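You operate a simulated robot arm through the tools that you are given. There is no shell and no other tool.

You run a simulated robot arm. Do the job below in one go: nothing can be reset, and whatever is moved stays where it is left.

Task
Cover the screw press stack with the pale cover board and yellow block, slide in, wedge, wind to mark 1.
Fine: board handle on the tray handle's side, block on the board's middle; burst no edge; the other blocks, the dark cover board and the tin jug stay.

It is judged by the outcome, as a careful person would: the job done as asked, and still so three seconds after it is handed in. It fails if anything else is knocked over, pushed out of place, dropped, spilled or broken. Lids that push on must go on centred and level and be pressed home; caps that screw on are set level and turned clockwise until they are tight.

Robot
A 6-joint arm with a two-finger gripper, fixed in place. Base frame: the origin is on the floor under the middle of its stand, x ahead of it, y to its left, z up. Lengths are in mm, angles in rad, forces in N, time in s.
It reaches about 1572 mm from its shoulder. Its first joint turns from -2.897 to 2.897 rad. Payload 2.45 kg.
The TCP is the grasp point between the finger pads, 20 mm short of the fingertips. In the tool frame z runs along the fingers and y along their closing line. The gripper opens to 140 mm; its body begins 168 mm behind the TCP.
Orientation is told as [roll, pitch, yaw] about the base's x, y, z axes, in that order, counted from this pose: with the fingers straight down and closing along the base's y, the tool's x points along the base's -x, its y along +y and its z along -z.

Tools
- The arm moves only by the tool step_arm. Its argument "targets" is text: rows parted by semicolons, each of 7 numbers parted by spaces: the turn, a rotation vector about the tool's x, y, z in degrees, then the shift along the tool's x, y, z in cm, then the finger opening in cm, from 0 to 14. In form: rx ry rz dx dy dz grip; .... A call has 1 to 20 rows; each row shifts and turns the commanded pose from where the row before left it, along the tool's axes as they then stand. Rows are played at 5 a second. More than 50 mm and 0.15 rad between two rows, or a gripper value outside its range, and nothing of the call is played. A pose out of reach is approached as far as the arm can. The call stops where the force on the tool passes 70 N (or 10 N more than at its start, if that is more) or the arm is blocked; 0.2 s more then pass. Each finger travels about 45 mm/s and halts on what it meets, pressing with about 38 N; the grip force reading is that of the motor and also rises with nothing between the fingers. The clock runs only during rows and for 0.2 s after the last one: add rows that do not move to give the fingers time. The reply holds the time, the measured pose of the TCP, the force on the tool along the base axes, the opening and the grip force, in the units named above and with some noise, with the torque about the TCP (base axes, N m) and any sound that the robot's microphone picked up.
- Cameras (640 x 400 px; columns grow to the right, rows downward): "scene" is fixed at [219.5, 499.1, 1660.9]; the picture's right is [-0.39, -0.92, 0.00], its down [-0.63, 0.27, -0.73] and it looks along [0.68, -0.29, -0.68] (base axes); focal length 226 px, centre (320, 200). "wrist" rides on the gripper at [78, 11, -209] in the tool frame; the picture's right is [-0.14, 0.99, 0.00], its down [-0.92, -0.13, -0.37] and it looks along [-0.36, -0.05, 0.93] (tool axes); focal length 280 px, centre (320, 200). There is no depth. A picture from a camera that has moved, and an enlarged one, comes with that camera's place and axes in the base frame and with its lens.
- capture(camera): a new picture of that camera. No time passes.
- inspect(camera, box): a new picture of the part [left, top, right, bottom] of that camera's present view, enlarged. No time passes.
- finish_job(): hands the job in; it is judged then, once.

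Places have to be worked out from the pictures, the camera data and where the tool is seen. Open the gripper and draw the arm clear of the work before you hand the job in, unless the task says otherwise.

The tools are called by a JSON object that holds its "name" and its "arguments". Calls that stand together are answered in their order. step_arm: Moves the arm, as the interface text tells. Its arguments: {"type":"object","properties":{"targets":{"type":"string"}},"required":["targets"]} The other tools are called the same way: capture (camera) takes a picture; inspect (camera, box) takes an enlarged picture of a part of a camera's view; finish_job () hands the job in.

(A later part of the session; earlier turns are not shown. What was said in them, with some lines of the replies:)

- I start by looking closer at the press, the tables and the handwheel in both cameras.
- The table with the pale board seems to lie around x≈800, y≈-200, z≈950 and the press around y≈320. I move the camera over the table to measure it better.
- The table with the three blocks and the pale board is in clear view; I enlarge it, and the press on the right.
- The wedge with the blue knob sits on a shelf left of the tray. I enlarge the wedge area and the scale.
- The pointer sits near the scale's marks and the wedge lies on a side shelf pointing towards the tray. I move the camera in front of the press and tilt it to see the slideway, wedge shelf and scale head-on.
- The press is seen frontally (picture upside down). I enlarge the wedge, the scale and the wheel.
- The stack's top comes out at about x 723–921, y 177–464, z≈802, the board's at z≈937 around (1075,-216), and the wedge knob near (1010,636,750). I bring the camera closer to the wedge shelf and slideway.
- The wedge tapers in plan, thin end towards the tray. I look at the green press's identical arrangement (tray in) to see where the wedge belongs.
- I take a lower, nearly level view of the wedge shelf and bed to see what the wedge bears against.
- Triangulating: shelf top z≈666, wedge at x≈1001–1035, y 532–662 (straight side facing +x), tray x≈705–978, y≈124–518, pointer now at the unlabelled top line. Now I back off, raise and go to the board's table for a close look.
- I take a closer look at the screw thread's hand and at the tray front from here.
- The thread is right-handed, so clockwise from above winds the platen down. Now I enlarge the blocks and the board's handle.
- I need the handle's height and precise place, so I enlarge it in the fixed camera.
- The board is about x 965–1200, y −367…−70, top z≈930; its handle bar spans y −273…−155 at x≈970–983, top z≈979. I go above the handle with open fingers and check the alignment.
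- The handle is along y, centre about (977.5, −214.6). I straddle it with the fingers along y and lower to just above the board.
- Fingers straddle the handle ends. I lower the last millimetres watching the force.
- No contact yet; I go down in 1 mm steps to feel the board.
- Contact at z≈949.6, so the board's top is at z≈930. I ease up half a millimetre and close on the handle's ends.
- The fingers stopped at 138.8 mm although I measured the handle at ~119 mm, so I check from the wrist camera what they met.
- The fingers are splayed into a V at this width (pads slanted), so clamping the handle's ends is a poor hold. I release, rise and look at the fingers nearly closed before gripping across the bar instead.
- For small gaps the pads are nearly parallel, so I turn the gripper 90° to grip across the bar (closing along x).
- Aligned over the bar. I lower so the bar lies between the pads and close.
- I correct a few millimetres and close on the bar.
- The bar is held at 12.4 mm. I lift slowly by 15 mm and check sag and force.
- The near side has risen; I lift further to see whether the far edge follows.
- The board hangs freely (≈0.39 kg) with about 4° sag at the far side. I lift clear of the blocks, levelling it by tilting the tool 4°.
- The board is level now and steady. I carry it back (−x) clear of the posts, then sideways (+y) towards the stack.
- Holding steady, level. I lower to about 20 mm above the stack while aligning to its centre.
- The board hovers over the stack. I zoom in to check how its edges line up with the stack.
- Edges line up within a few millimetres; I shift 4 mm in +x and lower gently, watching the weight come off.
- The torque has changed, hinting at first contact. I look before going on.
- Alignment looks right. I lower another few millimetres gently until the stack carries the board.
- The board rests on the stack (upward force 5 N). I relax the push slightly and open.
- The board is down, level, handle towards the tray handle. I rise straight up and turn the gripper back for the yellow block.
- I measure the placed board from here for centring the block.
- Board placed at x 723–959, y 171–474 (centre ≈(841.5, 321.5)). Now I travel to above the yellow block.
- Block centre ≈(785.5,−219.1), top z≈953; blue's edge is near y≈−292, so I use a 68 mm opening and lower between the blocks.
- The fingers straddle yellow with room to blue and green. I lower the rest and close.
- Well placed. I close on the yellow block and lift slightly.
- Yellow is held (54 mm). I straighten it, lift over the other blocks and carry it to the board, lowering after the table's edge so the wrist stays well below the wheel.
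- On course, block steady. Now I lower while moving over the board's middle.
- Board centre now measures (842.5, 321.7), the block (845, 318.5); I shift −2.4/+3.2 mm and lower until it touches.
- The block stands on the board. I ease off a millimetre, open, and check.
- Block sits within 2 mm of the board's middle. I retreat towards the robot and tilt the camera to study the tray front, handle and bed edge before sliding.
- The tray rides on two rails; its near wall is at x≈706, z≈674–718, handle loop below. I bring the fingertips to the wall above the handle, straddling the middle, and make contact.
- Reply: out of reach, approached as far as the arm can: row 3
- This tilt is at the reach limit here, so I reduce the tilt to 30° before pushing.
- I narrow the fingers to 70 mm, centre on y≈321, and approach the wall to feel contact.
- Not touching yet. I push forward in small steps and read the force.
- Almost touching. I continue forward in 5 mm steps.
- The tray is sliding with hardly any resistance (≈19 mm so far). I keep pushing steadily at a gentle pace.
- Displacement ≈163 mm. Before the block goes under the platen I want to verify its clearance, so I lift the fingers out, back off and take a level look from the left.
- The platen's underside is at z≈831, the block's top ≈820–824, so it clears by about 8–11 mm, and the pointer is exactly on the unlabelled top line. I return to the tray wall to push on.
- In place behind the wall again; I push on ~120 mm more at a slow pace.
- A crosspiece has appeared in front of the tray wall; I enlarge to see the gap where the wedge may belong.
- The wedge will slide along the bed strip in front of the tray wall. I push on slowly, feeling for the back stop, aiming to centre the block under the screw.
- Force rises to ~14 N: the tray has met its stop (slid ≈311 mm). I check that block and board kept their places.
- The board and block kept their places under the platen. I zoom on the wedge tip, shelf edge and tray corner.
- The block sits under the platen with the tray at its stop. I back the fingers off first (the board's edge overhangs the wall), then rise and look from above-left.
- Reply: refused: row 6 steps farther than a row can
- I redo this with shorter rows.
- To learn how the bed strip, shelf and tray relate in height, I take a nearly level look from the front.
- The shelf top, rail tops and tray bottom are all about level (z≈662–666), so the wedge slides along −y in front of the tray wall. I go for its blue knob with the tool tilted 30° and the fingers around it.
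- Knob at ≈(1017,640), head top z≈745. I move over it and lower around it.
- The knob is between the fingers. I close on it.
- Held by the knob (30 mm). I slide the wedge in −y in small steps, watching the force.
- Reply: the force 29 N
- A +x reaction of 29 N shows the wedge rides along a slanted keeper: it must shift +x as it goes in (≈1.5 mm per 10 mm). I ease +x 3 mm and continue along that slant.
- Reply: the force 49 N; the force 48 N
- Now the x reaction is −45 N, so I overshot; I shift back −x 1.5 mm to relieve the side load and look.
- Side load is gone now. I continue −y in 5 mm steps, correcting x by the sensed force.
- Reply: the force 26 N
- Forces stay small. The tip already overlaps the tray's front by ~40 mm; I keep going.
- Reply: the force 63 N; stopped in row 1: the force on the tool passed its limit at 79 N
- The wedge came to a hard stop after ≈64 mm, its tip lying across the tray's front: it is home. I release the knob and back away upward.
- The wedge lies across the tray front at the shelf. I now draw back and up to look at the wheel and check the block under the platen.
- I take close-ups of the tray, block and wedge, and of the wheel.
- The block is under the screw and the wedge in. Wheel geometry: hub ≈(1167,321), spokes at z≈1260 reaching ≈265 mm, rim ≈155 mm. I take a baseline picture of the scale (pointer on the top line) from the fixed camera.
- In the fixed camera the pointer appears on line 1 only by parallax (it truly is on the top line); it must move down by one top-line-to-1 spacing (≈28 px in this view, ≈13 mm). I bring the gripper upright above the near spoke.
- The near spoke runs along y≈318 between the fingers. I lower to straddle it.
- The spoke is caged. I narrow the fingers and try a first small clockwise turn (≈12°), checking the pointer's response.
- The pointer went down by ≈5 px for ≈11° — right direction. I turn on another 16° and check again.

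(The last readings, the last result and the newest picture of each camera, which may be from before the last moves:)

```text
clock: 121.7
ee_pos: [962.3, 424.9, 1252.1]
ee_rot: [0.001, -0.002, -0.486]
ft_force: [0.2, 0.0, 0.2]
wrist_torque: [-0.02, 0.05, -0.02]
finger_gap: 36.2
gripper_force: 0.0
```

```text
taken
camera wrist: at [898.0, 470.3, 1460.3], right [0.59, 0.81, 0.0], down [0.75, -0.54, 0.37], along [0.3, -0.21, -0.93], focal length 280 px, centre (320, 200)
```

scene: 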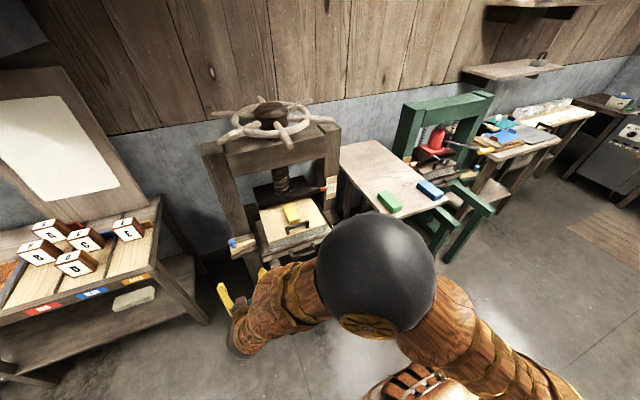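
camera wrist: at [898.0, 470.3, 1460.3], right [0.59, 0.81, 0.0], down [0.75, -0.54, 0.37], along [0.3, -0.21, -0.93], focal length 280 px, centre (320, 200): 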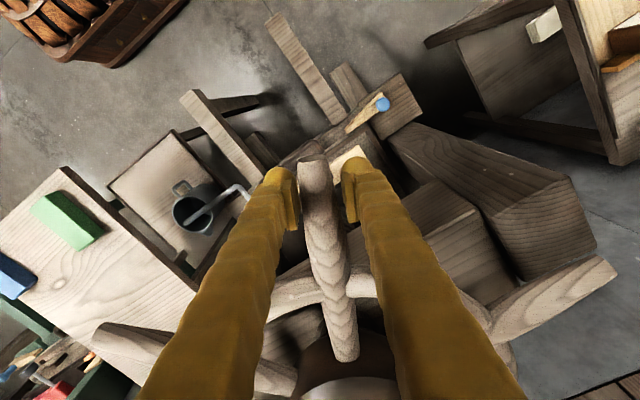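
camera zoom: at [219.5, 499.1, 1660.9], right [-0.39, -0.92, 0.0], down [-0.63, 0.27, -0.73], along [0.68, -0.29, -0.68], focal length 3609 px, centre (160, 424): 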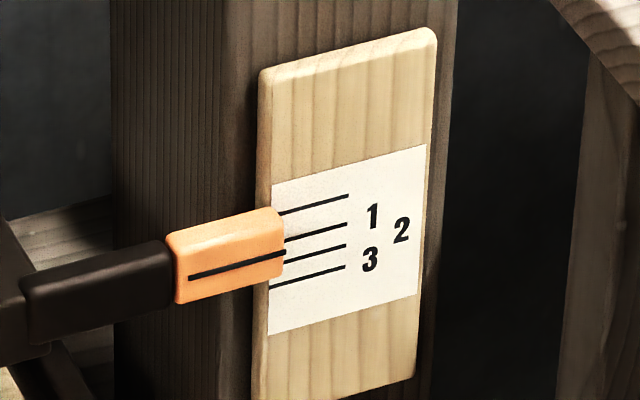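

≈10 of 28 px done after ≈26°. I turn another 20°.

{"name": "step_arm", "arguments": {"targets": "0 0 4 -0.08 1.57 0 3.6;0 0 4 -0.08 1.57 0 3.6;0 0 4 -0.08 1.57 0 3.6;0 0 4 -0.08 1.57 0 3.6;0 0 4 -0.08 1.57 0 3.6;0 0 0 0 0 0 3.6"}}

{"name": "inspect", "arguments": {"camera": "scene", "box": [318, 174, 342, 198]}}

{"name": "inspect", "arguments": {"camera": "scene", "box": [225, 160, 345, 260]}}

{"name": "capture", "arguments": {"camera": "wrist"}}

```text
clock: 123.1
ee_pos: [996.4, 476.5, 1243.4]
ee_rot: [0.004, 0.001, -0.836]
ft_force: [0.7, -0.8, -0.5]
wrist_torque: [0.0, 0.02, 0.01]
finger_gap: 36.0
gripper_force: 0.0
out of reach, approached as far as the arm can: row 4, 5
```

```text
16.00 times, centred on (330, 186) of scene
camera zoom: at [219.5, 499.1, 1660.9], right [-0.39, -0.92, 0.0], down [-0.63, 0.27, -0.73], along [0.68, -0.29, -0.68], focal length 3609 px, centre (160, 424)
```

zoom: 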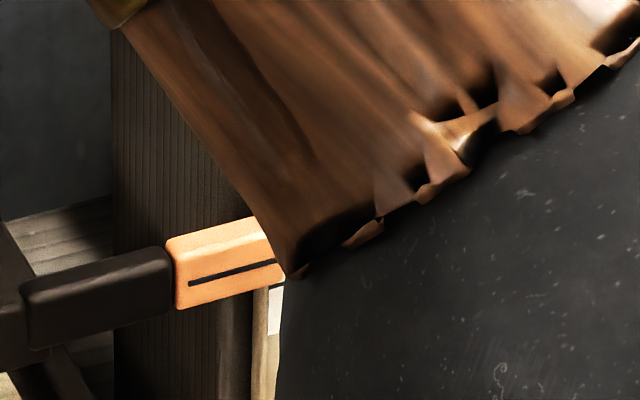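

```text
4.00 times, centred on (285, 210) of scene
camera zoom: at [219.5, 499.1, 1660.9], right [-0.39, -0.92, 0.0], down [-0.63, 0.27, -0.73], along [0.68, -0.29, -0.68], focal length 902 px, centre (460, 160)
```

zoom: 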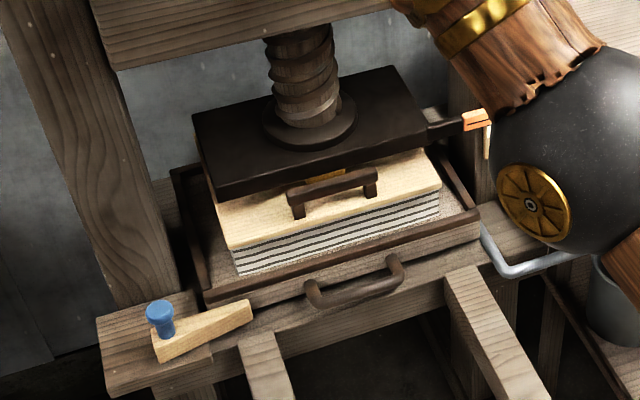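

```text
taken
camera wrist: at [951.4, 541.4, 1451.7], right [0.83, 0.56, 0.0], down [0.52, -0.77, 0.37], along [0.21, -0.3, -0.93], focal length 280 px, centre (320, 200)
```

wrist: 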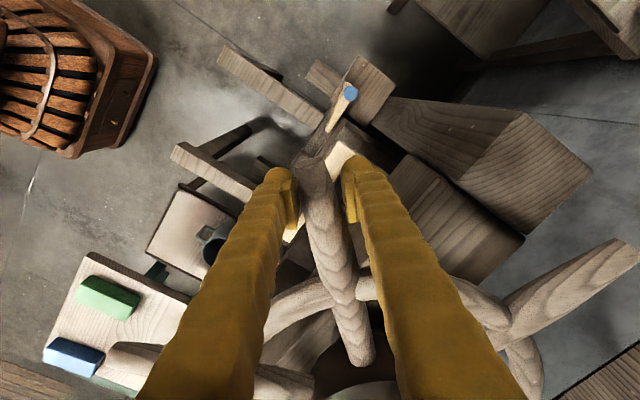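

Reach ends here (≈41° done, ≈15.5 of 28 px). I slide outward off this spoke, turn the wrist back and take the next spoke, now at about 197°.

{"name": "step_arm", "arguments": {"targets": "0 0 0 0 0 0 5;0 0 0 4 0 0 5;0 0 0 4 0 0 5;0 0 0 1 0 0 5;0 0 -8.18 0 0 0 5;0 0 -8.18 0 0 0 5;0 0 -8.18 0 0 0 5;0 0 -8.18 0 0 0 5;0 0 -8.18 0 0 0 5;0 0 -8.18 0 0 0 5;0 0 -8.18 0 0 0 5;0 0 -8.18 0 0 0 5;0 0 0 0 0 0 5"}}

{"name": "capture", "arguments": {"camera": "wrist"}}

{"name": "inspect", "arguments": {"camera": "scene", "box": [205, 60, 375, 180]}}

```text
clock: 125.9
ee_pos: [935.8, 543.5, 1242.5]
ee_rot: [0.001, -0.004, 0.308]
ft_force: [-0.4, -1.2, 0.3]
wrist_torque: [-0.01, 0.0, -0.01]
finger_gap: 50.0
gripper_force: 0.0
```

```text
taken
camera wrist: at [857.2, 530.4, 1450.7], right [-0.17, 0.99, 0.0], down [0.92, 0.16, 0.37], along [0.37, 0.06, -0.93], focal length 280 px, centre (320, 200)
```

wrist: 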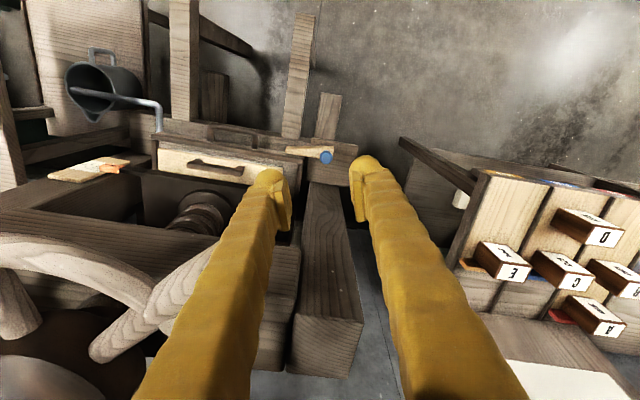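

```text
3.33 times, centred on (290, 120) of scene
camera zoom: at [219.5, 499.1, 1660.9], right [-0.39, -0.92, 0.0], down [-0.63, 0.27, -0.73], along [0.68, -0.29, -0.68], focal length 752 px, centre (420, 467)
```

zoom: 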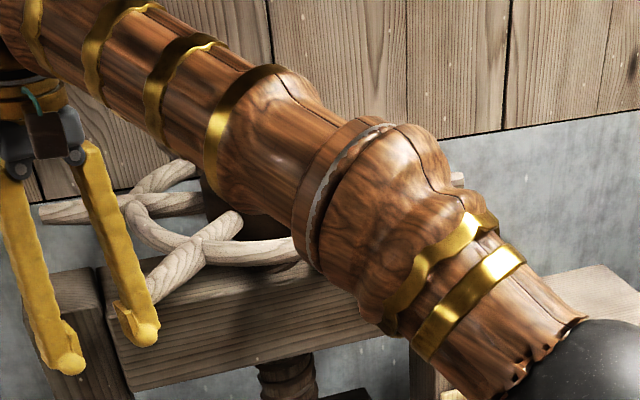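

Free of the wheel. I travel around outside the spoke tips to the next spoke.

{"name": "step_arm", "arguments": {"targets": "0 0 0 2.28 -4.03 -0.14 5;0 0 0 2.28 -4.03 -0.14 5;0 0 0 2.28 -4.03 -0.14 5;0 0 0 2.28 -4.03 -0.14 5;0 0 0 2.28 -4.03 -0.14 5;0 0 0 2.28 -4.03 -0.14 5;0 0 0 2.28 -4.03 -0.14 5;0 0 0 0 0 0 5"}}

{"name": "capture", "arguments": {"camera": "wrist"}}

{"name": "inspect", "arguments": {"camera": "scene", "box": [205, 60, 375, 180]}}

{"name": "inspect", "arguments": {"camera": "scene", "box": [318, 174, 342, 198]}}

```text
clock: 127.7
ee_pos: [870.7, 228.1, 1253.6]
ee_rot: [0.0, -0.002, 0.307]
ft_force: [0.4, 0.4, 0.4]
wrist_torque: [-0.03, -0.01, 0.02]
finger_gap: 49.9
gripper_force: 0.0
```

```text
taken
camera wrist: at [792.0, 214.8, 1461.1], right [-0.17, 0.99, 0.0], down [0.92, 0.16, 0.37], along [0.37, 0.06, -0.93], focal length 280 px, centre (320, 200)
```

wrist: 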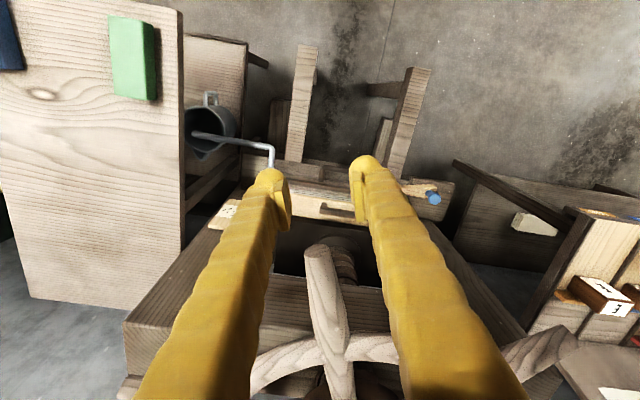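

```text
3.33 times, centred on (290, 120) of scene
camera zoom: at [219.5, 499.1, 1660.9], right [-0.39, -0.92, 0.0], down [-0.63, 0.27, -0.73], along [0.68, -0.29, -0.68], focal length 752 px, centre (420, 467)
```

zoom: 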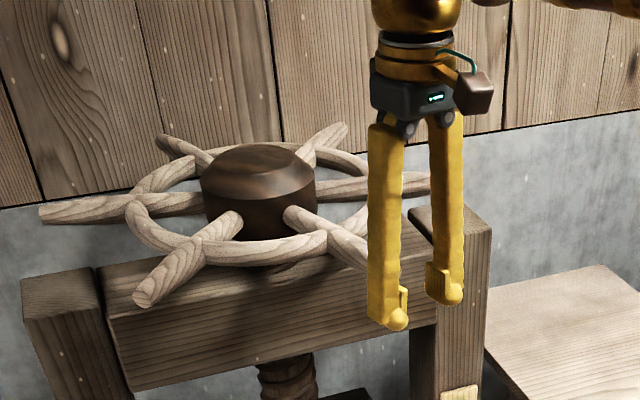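

```text
16.00 times, centred on (330, 186) of scene
camera zoom: at [219.5, 499.1, 1660.9], right [-0.39, -0.92, 0.0], down [-0.63, 0.27, -0.73], along [0.68, -0.29, -0.68], focal length 3609 px, centre (160, 424)
```

zoom: 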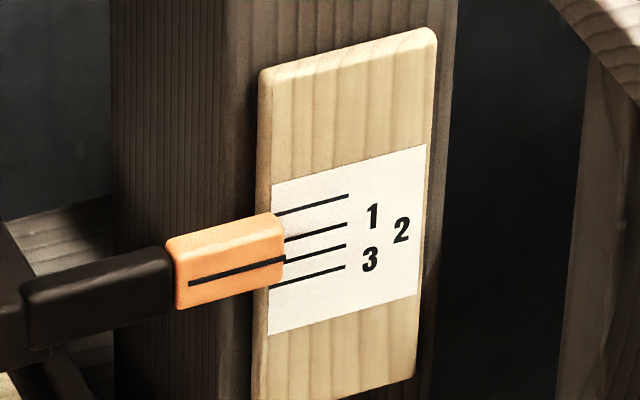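

The next spoke is right between the fingers; pointer has moved ≈17 of 29 px. I move inward onto the spoke, narrow the cage and turn ≈14°.

{"name": "step_arm", "arguments": {"targets": "0 0 0 -2.5 0 0 5;0 0 0 -3 0 0 5;0 0 0 -2.9 0 0 5;0 0 0 0 0 0 3.6;0 0 0 0 0 0 3.6"}}

{"name": "capture", "arguments": {"camera": "wrist"}}

```text
clock: 128.9
ee_pos: [948.6, 250.6, 1255.8]
ee_rot: [0.0, -0.002, 0.309]
ft_force: [0.6, -1.2, 0.0]
wrist_torque: [0.02, 0.01, 0.0]
finger_gap: 36.3
gripper_force: 0.7
```

```text
taken
camera wrist: at [870.5, 236.8, 1464.8], right [-0.17, 0.99, 0.0], down [0.92, 0.16, 0.37], along [0.37, 0.06, -0.93], focal length 280 px, centre (320, 200)
```

wrist: 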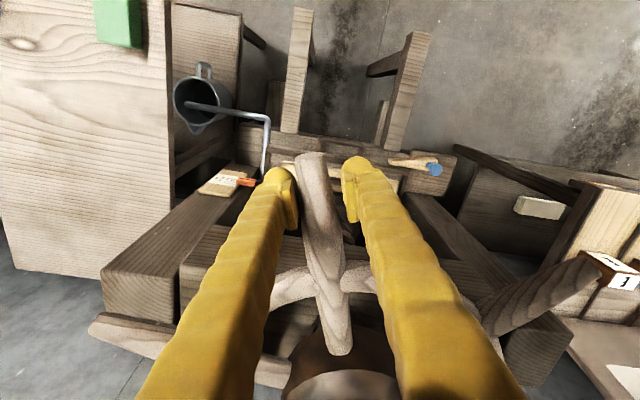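

{"name": "step_arm", "arguments": {"targets": "0 0 4 -0.08 1.57 0 3.6;0 0 4 -0.08 1.57 0 3.6;0 0 4 -0.08 1.57 0 3.6;0 0 4 -0.08 1.57 0 3.6;0 0 0 0 0 0 3.6"}}

{"name": "inspect", "arguments": {"camera": "scene", "box": [318, 174, 342, 198]}}

{"name": "inspect", "arguments": {"camera": "scene", "box": [225, 160, 345, 260]}}

```text
clock: 130.1
ee_pos: [938.7, 314.5, 1254.5]
ee_rot: [0.002, -0.003, 0.028]
ft_force: [-0.2, -0.6, -0.1]
wrist_torque: [0.0, 0.0, -0.01]
finger_gap: 36.0
gripper_force: 0.1
```

```text
16.00 times, centred on (330, 186) of scene
camera zoom: at [219.5, 499.1, 1660.9], right [-0.39, -0.92, 0.0], down [-0.63, 0.27, -0.73], along [0.68, -0.29, -0.68], focal length 3609 px, centre (160, 424)
```

zoom: 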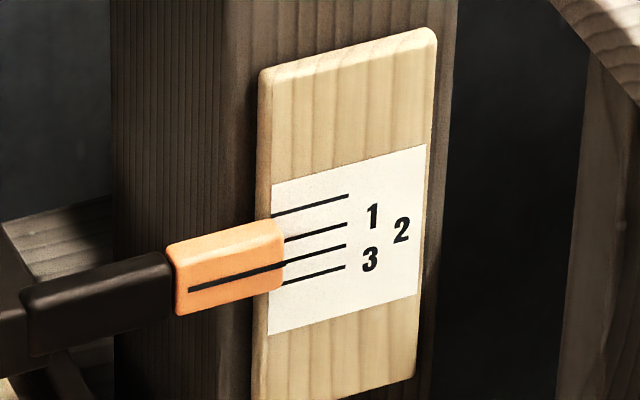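

```text
4.00 times, centred on (285, 210) of scene
camera zoom: at [219.5, 499.1, 1660.9], right [-0.39, -0.92, 0.0], down [-0.63, 0.27, -0.73], along [0.68, -0.29, -0.68], focal length 902 px, centre (460, 160)
```

zoom: 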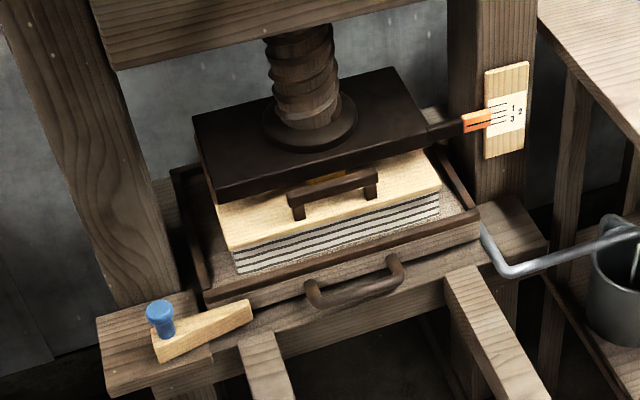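

≈22.5 of 29 px, and water is running to the jug. I turn 8° more and re-read.

{"name": "step_arm", "arguments": {"targets": "0 0 4 -0.08 1.57 0 3.6;0 0 4 -0.08 1.57 0 3.6;0 0 0 0 0 0 3.6"}}

{"name": "inspect", "arguments": {"camera": "scene", "box": [318, 174, 342, 198]}}

{"name": "inspect", "arguments": {"camera": "scene", "box": [250, 180, 380, 270]}}

```text
clock: 130.9
ee_pos: [940.8, 344.9, 1253.6]
ee_rot: [0.002, -0.002, -0.113]
ft_force: [-0.6, 0.0, -0.1]
wrist_torque: [0.0, 0.01, 0.03]
finger_gap: 36.1
gripper_force: 0.1
```

```text
16.00 times, centred on (330, 186) of scene
camera zoom: at [219.5, 499.1, 1660.9], right [-0.39, -0.92, 0.0], down [-0.63, 0.27, -0.73], along [0.68, -0.29, -0.68], focal length 3609 px, centre (160, 424)
```

zoom: 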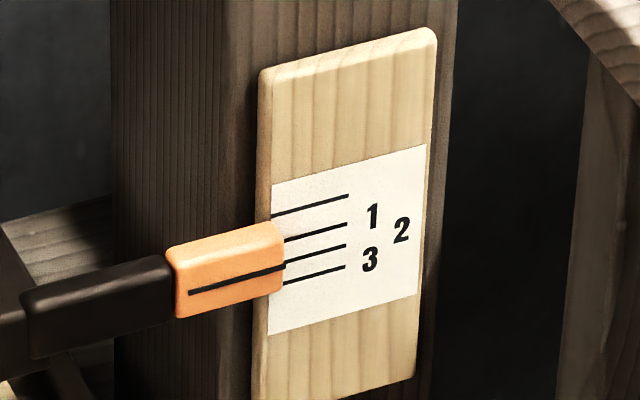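

```text
4.44 times, centred on (315, 225) of scene
camera zoom: at [219.5, 499.1, 1660.9], right [-0.39, -0.92, 0.0], down [-0.63, 0.27, -0.73], along [0.68, -0.29, -0.68], focal length 1003 px, centre (342, 89)
```

zoom: 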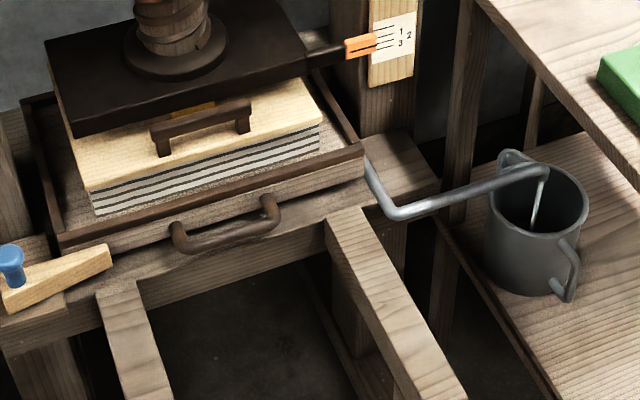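

≈25 of 29 px. I turn 8° more, then verify with a level view.

{"name": "step_arm", "arguments": {"targets": "0 0 4 -0.08 1.57 0 3.6;0 0 4 -0.08 1.57 0 3.6;0 0 0 0 0 0 3.6"}}

{"name": "inspect", "arguments": {"camera": "scene", "box": [318, 174, 342, 198]}}

{"name": "inspect", "arguments": {"camera": "scene", "box": [250, 195, 320, 245]}}

```text
clock: 131.7
ee_pos: [947.4, 374.9, 1252.4]
ee_rot: [0.002, -0.001, -0.252]
ft_force: [-0.4, -1.2, 0.6]
wrist_torque: [-0.01, 0.03, -0.02]
finger_gap: 36.2
gripper_force: 0.3
```

```text
16.00 times, centred on (330, 186) of scene
camera zoom: at [219.5, 499.1, 1660.9], right [-0.39, -0.92, 0.0], down [-0.63, 0.27, -0.73], along [0.68, -0.29, -0.68], focal length 3609 px, centre (160, 424)
```

zoom: 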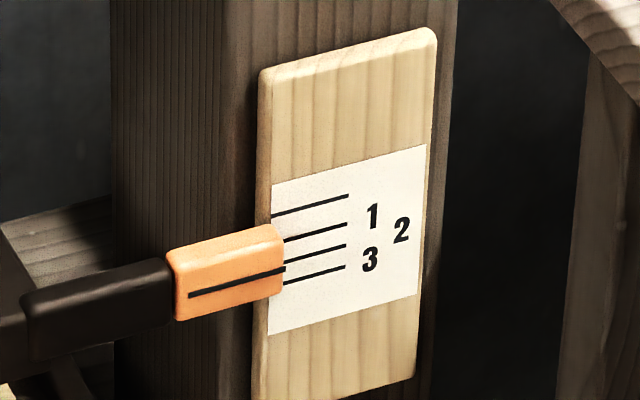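

```text
8.00 times, centred on (285, 220) of scene
camera zoom: at [219.5, 499.1, 1660.9], right [-0.39, -0.92, 0.0], down [-0.63, 0.27, -0.73], along [0.68, -0.29, -0.68], focal length 1805 px, centre (600, 40)
```

zoom: 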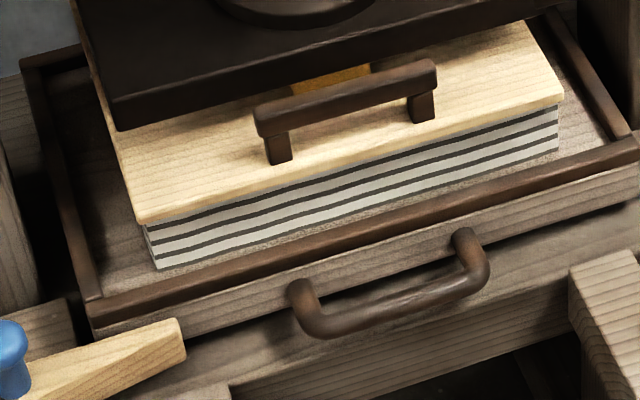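

≈28 of 29 px and the stack is visibly squeezed. I slide off the spoke and go for a level reading of the scale.

{"name": "step_arm", "arguments": {"targets": "0 0 0 0 0 0 5;0 0 0 0 0 0 5;0 0 0 4.2 0 0 5;0 0 0 4.2 0 0 5;0 0 -7.2 0 0 0 5;0 0 -7.2 0 0 0 5;0 0 0 4 0 0 5;0 0 0 4 0 0 5;0 0 0 4 0 0 5;0 0 0 4 0 0 5;0 -7.5 0 0 2.6 0 8;0 -7.5 0 0 2.6 0 14;0 -7.5 0 0 2.6 0 14;0 -7.5 0 0 2.6 0 14;0 -7.5 0 0 2.6 0 14;0 -7.5 0 0 2.6 0 14;0 -7.5 0 0 2.6 0 14;0 -7.5 0 0 2.6 0 14"}}

{"name": "step_arm", "arguments": {"targets": "0 0 0 3.9 0 2.25 14;0 0 0 3.9 0 2.25 14;0 0 0 3.9 0 2.25 14;0 0 0 3.9 0 2.25 14;0 0 0 3.9 0 2.25 14;0 0 0 3.9 0 2.25 14;0 0 0 3.9 0 2.25 14;0 0 0 3.9 0 2.25 14;0 0 0 3.9 0 2.25 14;0 0 0 2.5 0 3.5 14;0 0 0 0 0 0 14"}}

{"name": "capture", "arguments": {"camera": "wrist"}}

{"name": "inspect", "arguments": {"camera": "scene", "box": [318, 174, 342, 198]}}

```text
clock: 135.5
ee_pos: [703.9, 606.9, 1253.7]
ee_rot: [0.005, -1.051, -0.003]
ft_force: [0.0, 0.0, -0.9]
wrist_torque: [0.01, 0.01, -0.04]
finger_gap: 140.2
gripper_force: 0.1
```

```text
clock: 137.9
ee_pos: [724.6, 606.9, 803.9]
ee_rot: [0.004, -1.049, -0.003]
ft_force: [0.5, -0.4, -0.2]
wrist_torque: [0.02, -0.02, 0.02]
finger_gap: 139.7
gripper_force: 0.0
```

```text
taken
camera wrist: at [504.2, 617.9, 840.3], right [0.07, 0.99, 0.12], down [0.14, -0.13, 0.98], along [0.99, -0.05, -0.15], focal length 280 px, centre (320, 200)
```

wrist: 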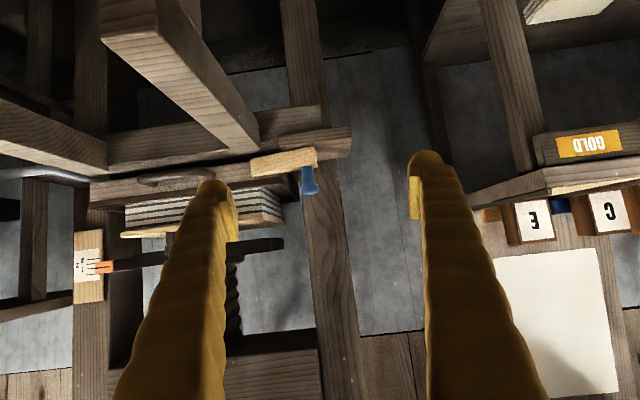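

```text
16.00 times, centred on (330, 186) of scene
camera zoom: at [219.5, 499.1, 1660.9], right [-0.39, -0.92, 0.0], down [-0.63, 0.27, -0.73], along [0.68, -0.29, -0.68], focal length 3609 px, centre (160, 424)
```

zoom: 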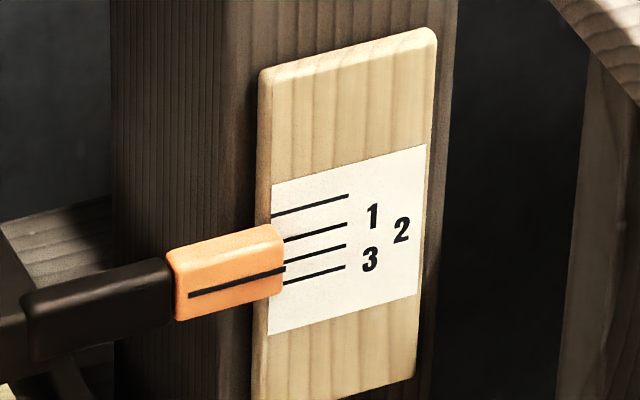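

{"name": "inspect", "arguments": {"camera": "wrist", "box": [70, 240, 130, 290]}}

{"name": "inspect", "arguments": {"camera": "wrist", "box": [70, 160, 300, 290]}}

```text
8.00 times, centred on (100, 265) of wrist
camera zoom: at [504.2, 617.9, 840.3], right [0.07, 0.99, 0.12], down [0.14, -0.13, 0.98], along [0.99, -0.05, -0.15], focal length 2243 px, centre (2080, -320)
```

zoom: 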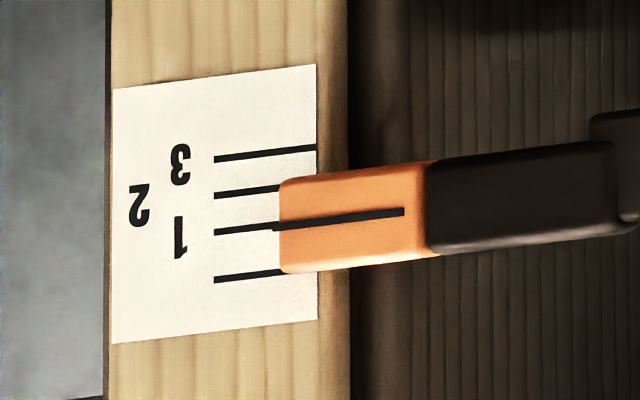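

```text
2.78 times, centred on (185, 225) of wrist
camera zoom: at [504.2, 617.9, 840.3], right [0.07, 0.99, 0.12], down [0.14, -0.13, 0.98], along [0.99, -0.05, -0.15], focal length 780 px, centre (696, 130)
```

zoom: 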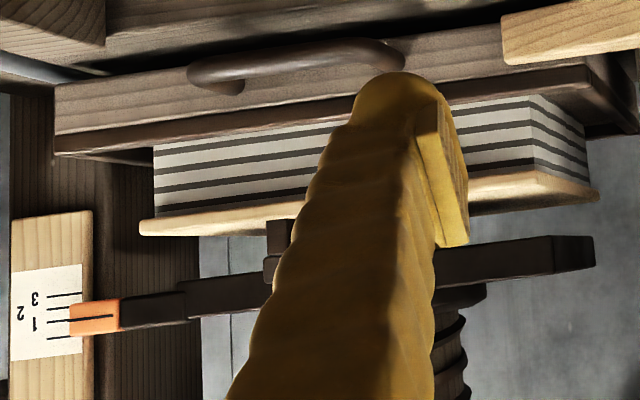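

The level view shows the pointer's line meeting mark 1 (within about half a millimetre). Before withdrawing I check the stack, block and wedge once more from the fixed camera.

{"name": "inspect", "arguments": {"camera": "scene", "box": [225, 170, 345, 270]}}

{"name": "inspect", "arguments": {"camera": "scene", "box": [255, 195, 325, 245]}}

{"name": "step_arm", "arguments": {"targets": "0 0 0 -3.9 0 -2.25 14;0 0 0 -3.9 0 -2.25 14;0 0 0 -3.9 0 -2.25 14;0 0 0 -3.9 0 -2.25 14;0 0 0 -3.9 0 -2.25 14;0 0 0 -3.9 0 -2.25 14;0 0 0 -3.9 0 -2.25 14;0 0 0 -3.9 0 -2.25 14;0 0 0 -3.9 0 -2.25 14;0 0 0 -3.9 0 -2.25 14;0 7.5 0 0 -2.6 0 14;0 7.5 0 0 -2.6 0 14;0 7.5 0 0 -2.6 0 14;0 7.5 0 0 -2.6 0 14;0 7.5 0 0 -2.6 0 14;0 7.5 0 0 -2.6 0 14;0 7.5 0 0 -2.6 0 14;0 7.5 0 0 -2.6 0 14"}}

{"name": "capture", "arguments": {"camera": "scene"}}

```text
4.00 times, centred on (285, 220) of scene
camera zoom: at [219.5, 499.1, 1660.9], right [-0.39, -0.92, 0.0], down [-0.63, 0.27, -0.73], along [0.68, -0.29, -0.68], focal length 902 px, centre (460, 120)
```

zoom: 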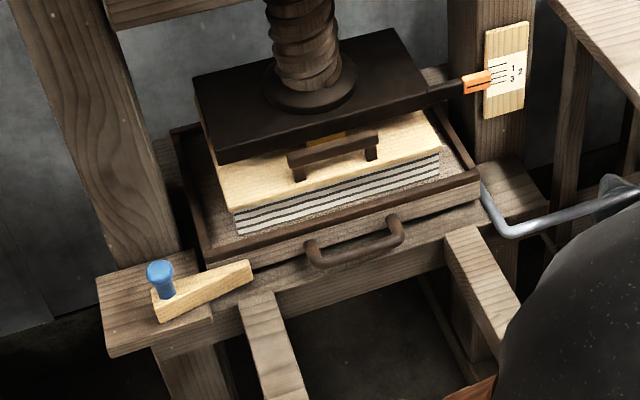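

```text
8.00 times, centred on (290, 220) of scene
camera zoom: at [219.5, 499.1, 1660.9], right [-0.39, -0.92, 0.0], down [-0.63, 0.27, -0.73], along [0.68, -0.29, -0.68], focal length 1805 px, centre (560, 40)
```

zoom: 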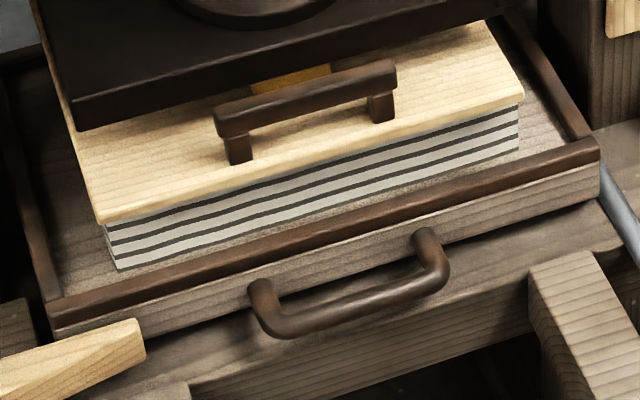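

```text
clock: 141.7
ee_pos: [723.2, 399.1, 1259.7]
ee_rot: [0.004, -0.003, 0.0]
ft_force: [-0.5, 0.1, 0.1]
wrist_torque: [0.03, -0.02, 0.01]
finger_gap: 139.9
gripper_force: 0.0
```

```text
taken
```

scene: 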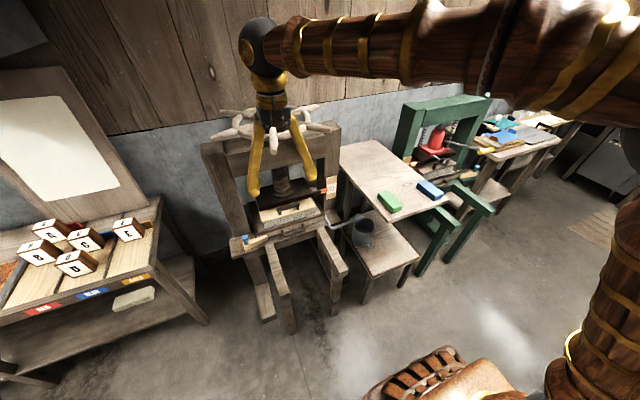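

All looks right: wedge in, board and block under the platen, other blocks and jug untouched. I draw the arm clear to its starting place and take final pictures.

{"name": "step_arm", "arguments": {"targets": "0 0 0 3 -1.34 -2.9 14;0 0 0 3 -1.34 -2.9 14;0 0 0 3 -1.34 -2.9 14;0 0 0 3 -1.34 -2.9 14;0 0 0 3 -1.34 -2.9 14;0 0 0 3 -1.34 -2.9 14;0 0 0 3 -1.34 -2.9 14;0 0 0 3 -1.34 -2.9 14;0 0 0 0 0 0 14"}}

{"name": "capture", "arguments": {"camera": "scene"}}

{"name": "inspect", "arguments": {"camera": "scene", "box": [318, 174, 342, 198]}}

{"name": "capture", "arguments": {"camera": "wrist"}}

{"name": "inspect", "arguments": {"camera": "wrist", "box": [200, 120, 440, 330]}}

```text
clock: 143.7
ee_pos: [482.4, 289.2, 1490.6]
ee_rot: [0.002, -0.002, -0.001]
ft_force: [0.2, 0.7, -0.5]
wrist_torque: [0.0, -0.02, -0.02]
finger_gap: 140.2
gripper_force: 0.0
```

```text
taken
```

scene: 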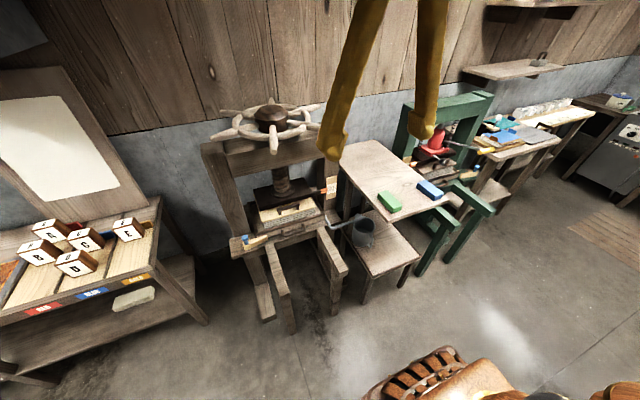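

```text
16.00 times, centred on (330, 186) of scene
camera zoom: at [219.5, 499.1, 1660.9], right [-0.39, -0.92, 0.0], down [-0.63, 0.27, -0.73], along [0.68, -0.29, -0.68], focal length 3609 px, centre (160, 424)
```

zoom: 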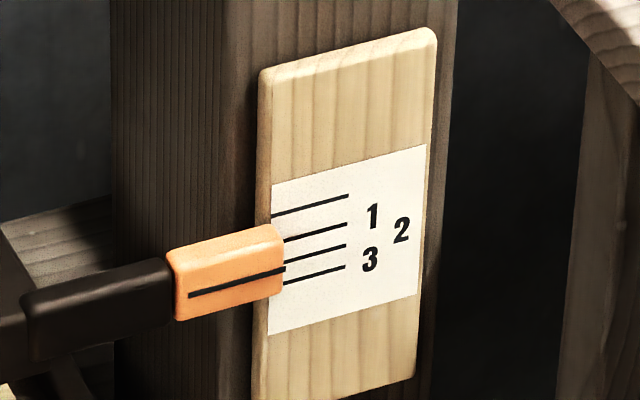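

```text
taken
camera wrist: at [403.7, 301.1, 1697.7], right [0.14, 0.99, 0.0], down [0.92, -0.13, 0.37], along [0.37, -0.05, -0.93], focal length 280 px, centre (320, 200)
```

wrist: 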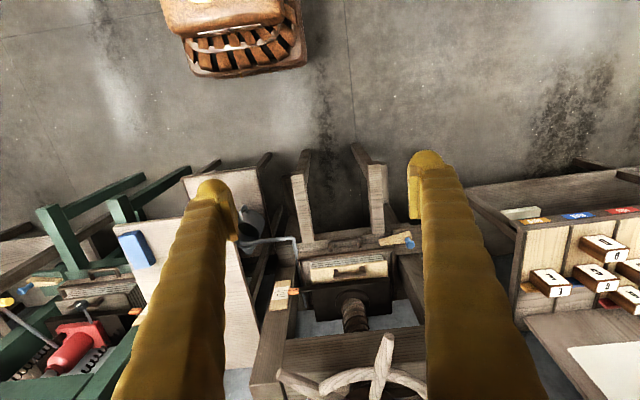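

```text
1.90 times, centred on (320, 225) of wrist
camera zoom: at [403.7, 301.1, 1697.7], right [0.14, 0.99, 0.0], down [0.92, -0.13, 0.37], along [0.37, -0.05, -0.93], focal length 534 px, centre (320, 152)
```

zoom: 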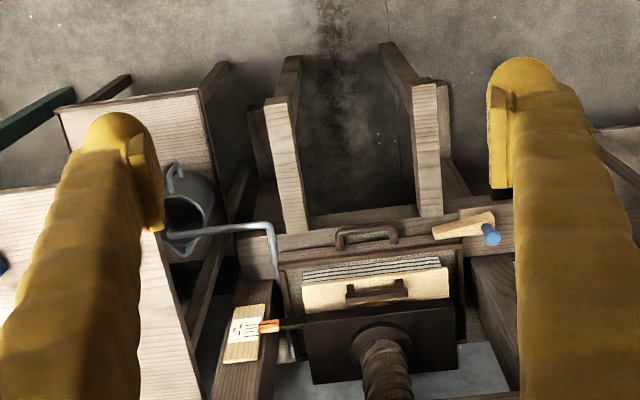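

The pointer has stayed on mark 1. The board handle faces the tray handle, the block is under the screw, and the wedge is home. The other blocks, the jug and the dark board haven't moved, and the arm is clear with the gripper open. I hand the job in.

{"name": "finish_job", "arguments": {}}

```text
The job is handed in.
```

The screw press stack is covered, slid in, wedged and wound to mark 1, and I have handed the job in.

- **Cover board:** The pale board sits level on the stack with its handle on the tray handle's side.
- **Block:** The yellow block was set within about 2 mm of the board's middle and is now under the screw.
- **Tray and wedge:** I pushed the tray in until it met its stop. I then slid the wedge across the tray front until it stopped hard.
- **Mark 1:** A level view showed the pointer about half a millimetre above the mark 1 line. It stayed there after I let go of the wheel.
- **Stack edges:** They look unbroken. Some water ran through the spout into the jug during pressing.
- **Everything else:** The green and blue blocks, the dark cover board and the jug look unmoved in the last pictures.

The arm is back near its starting place with the gripper open.
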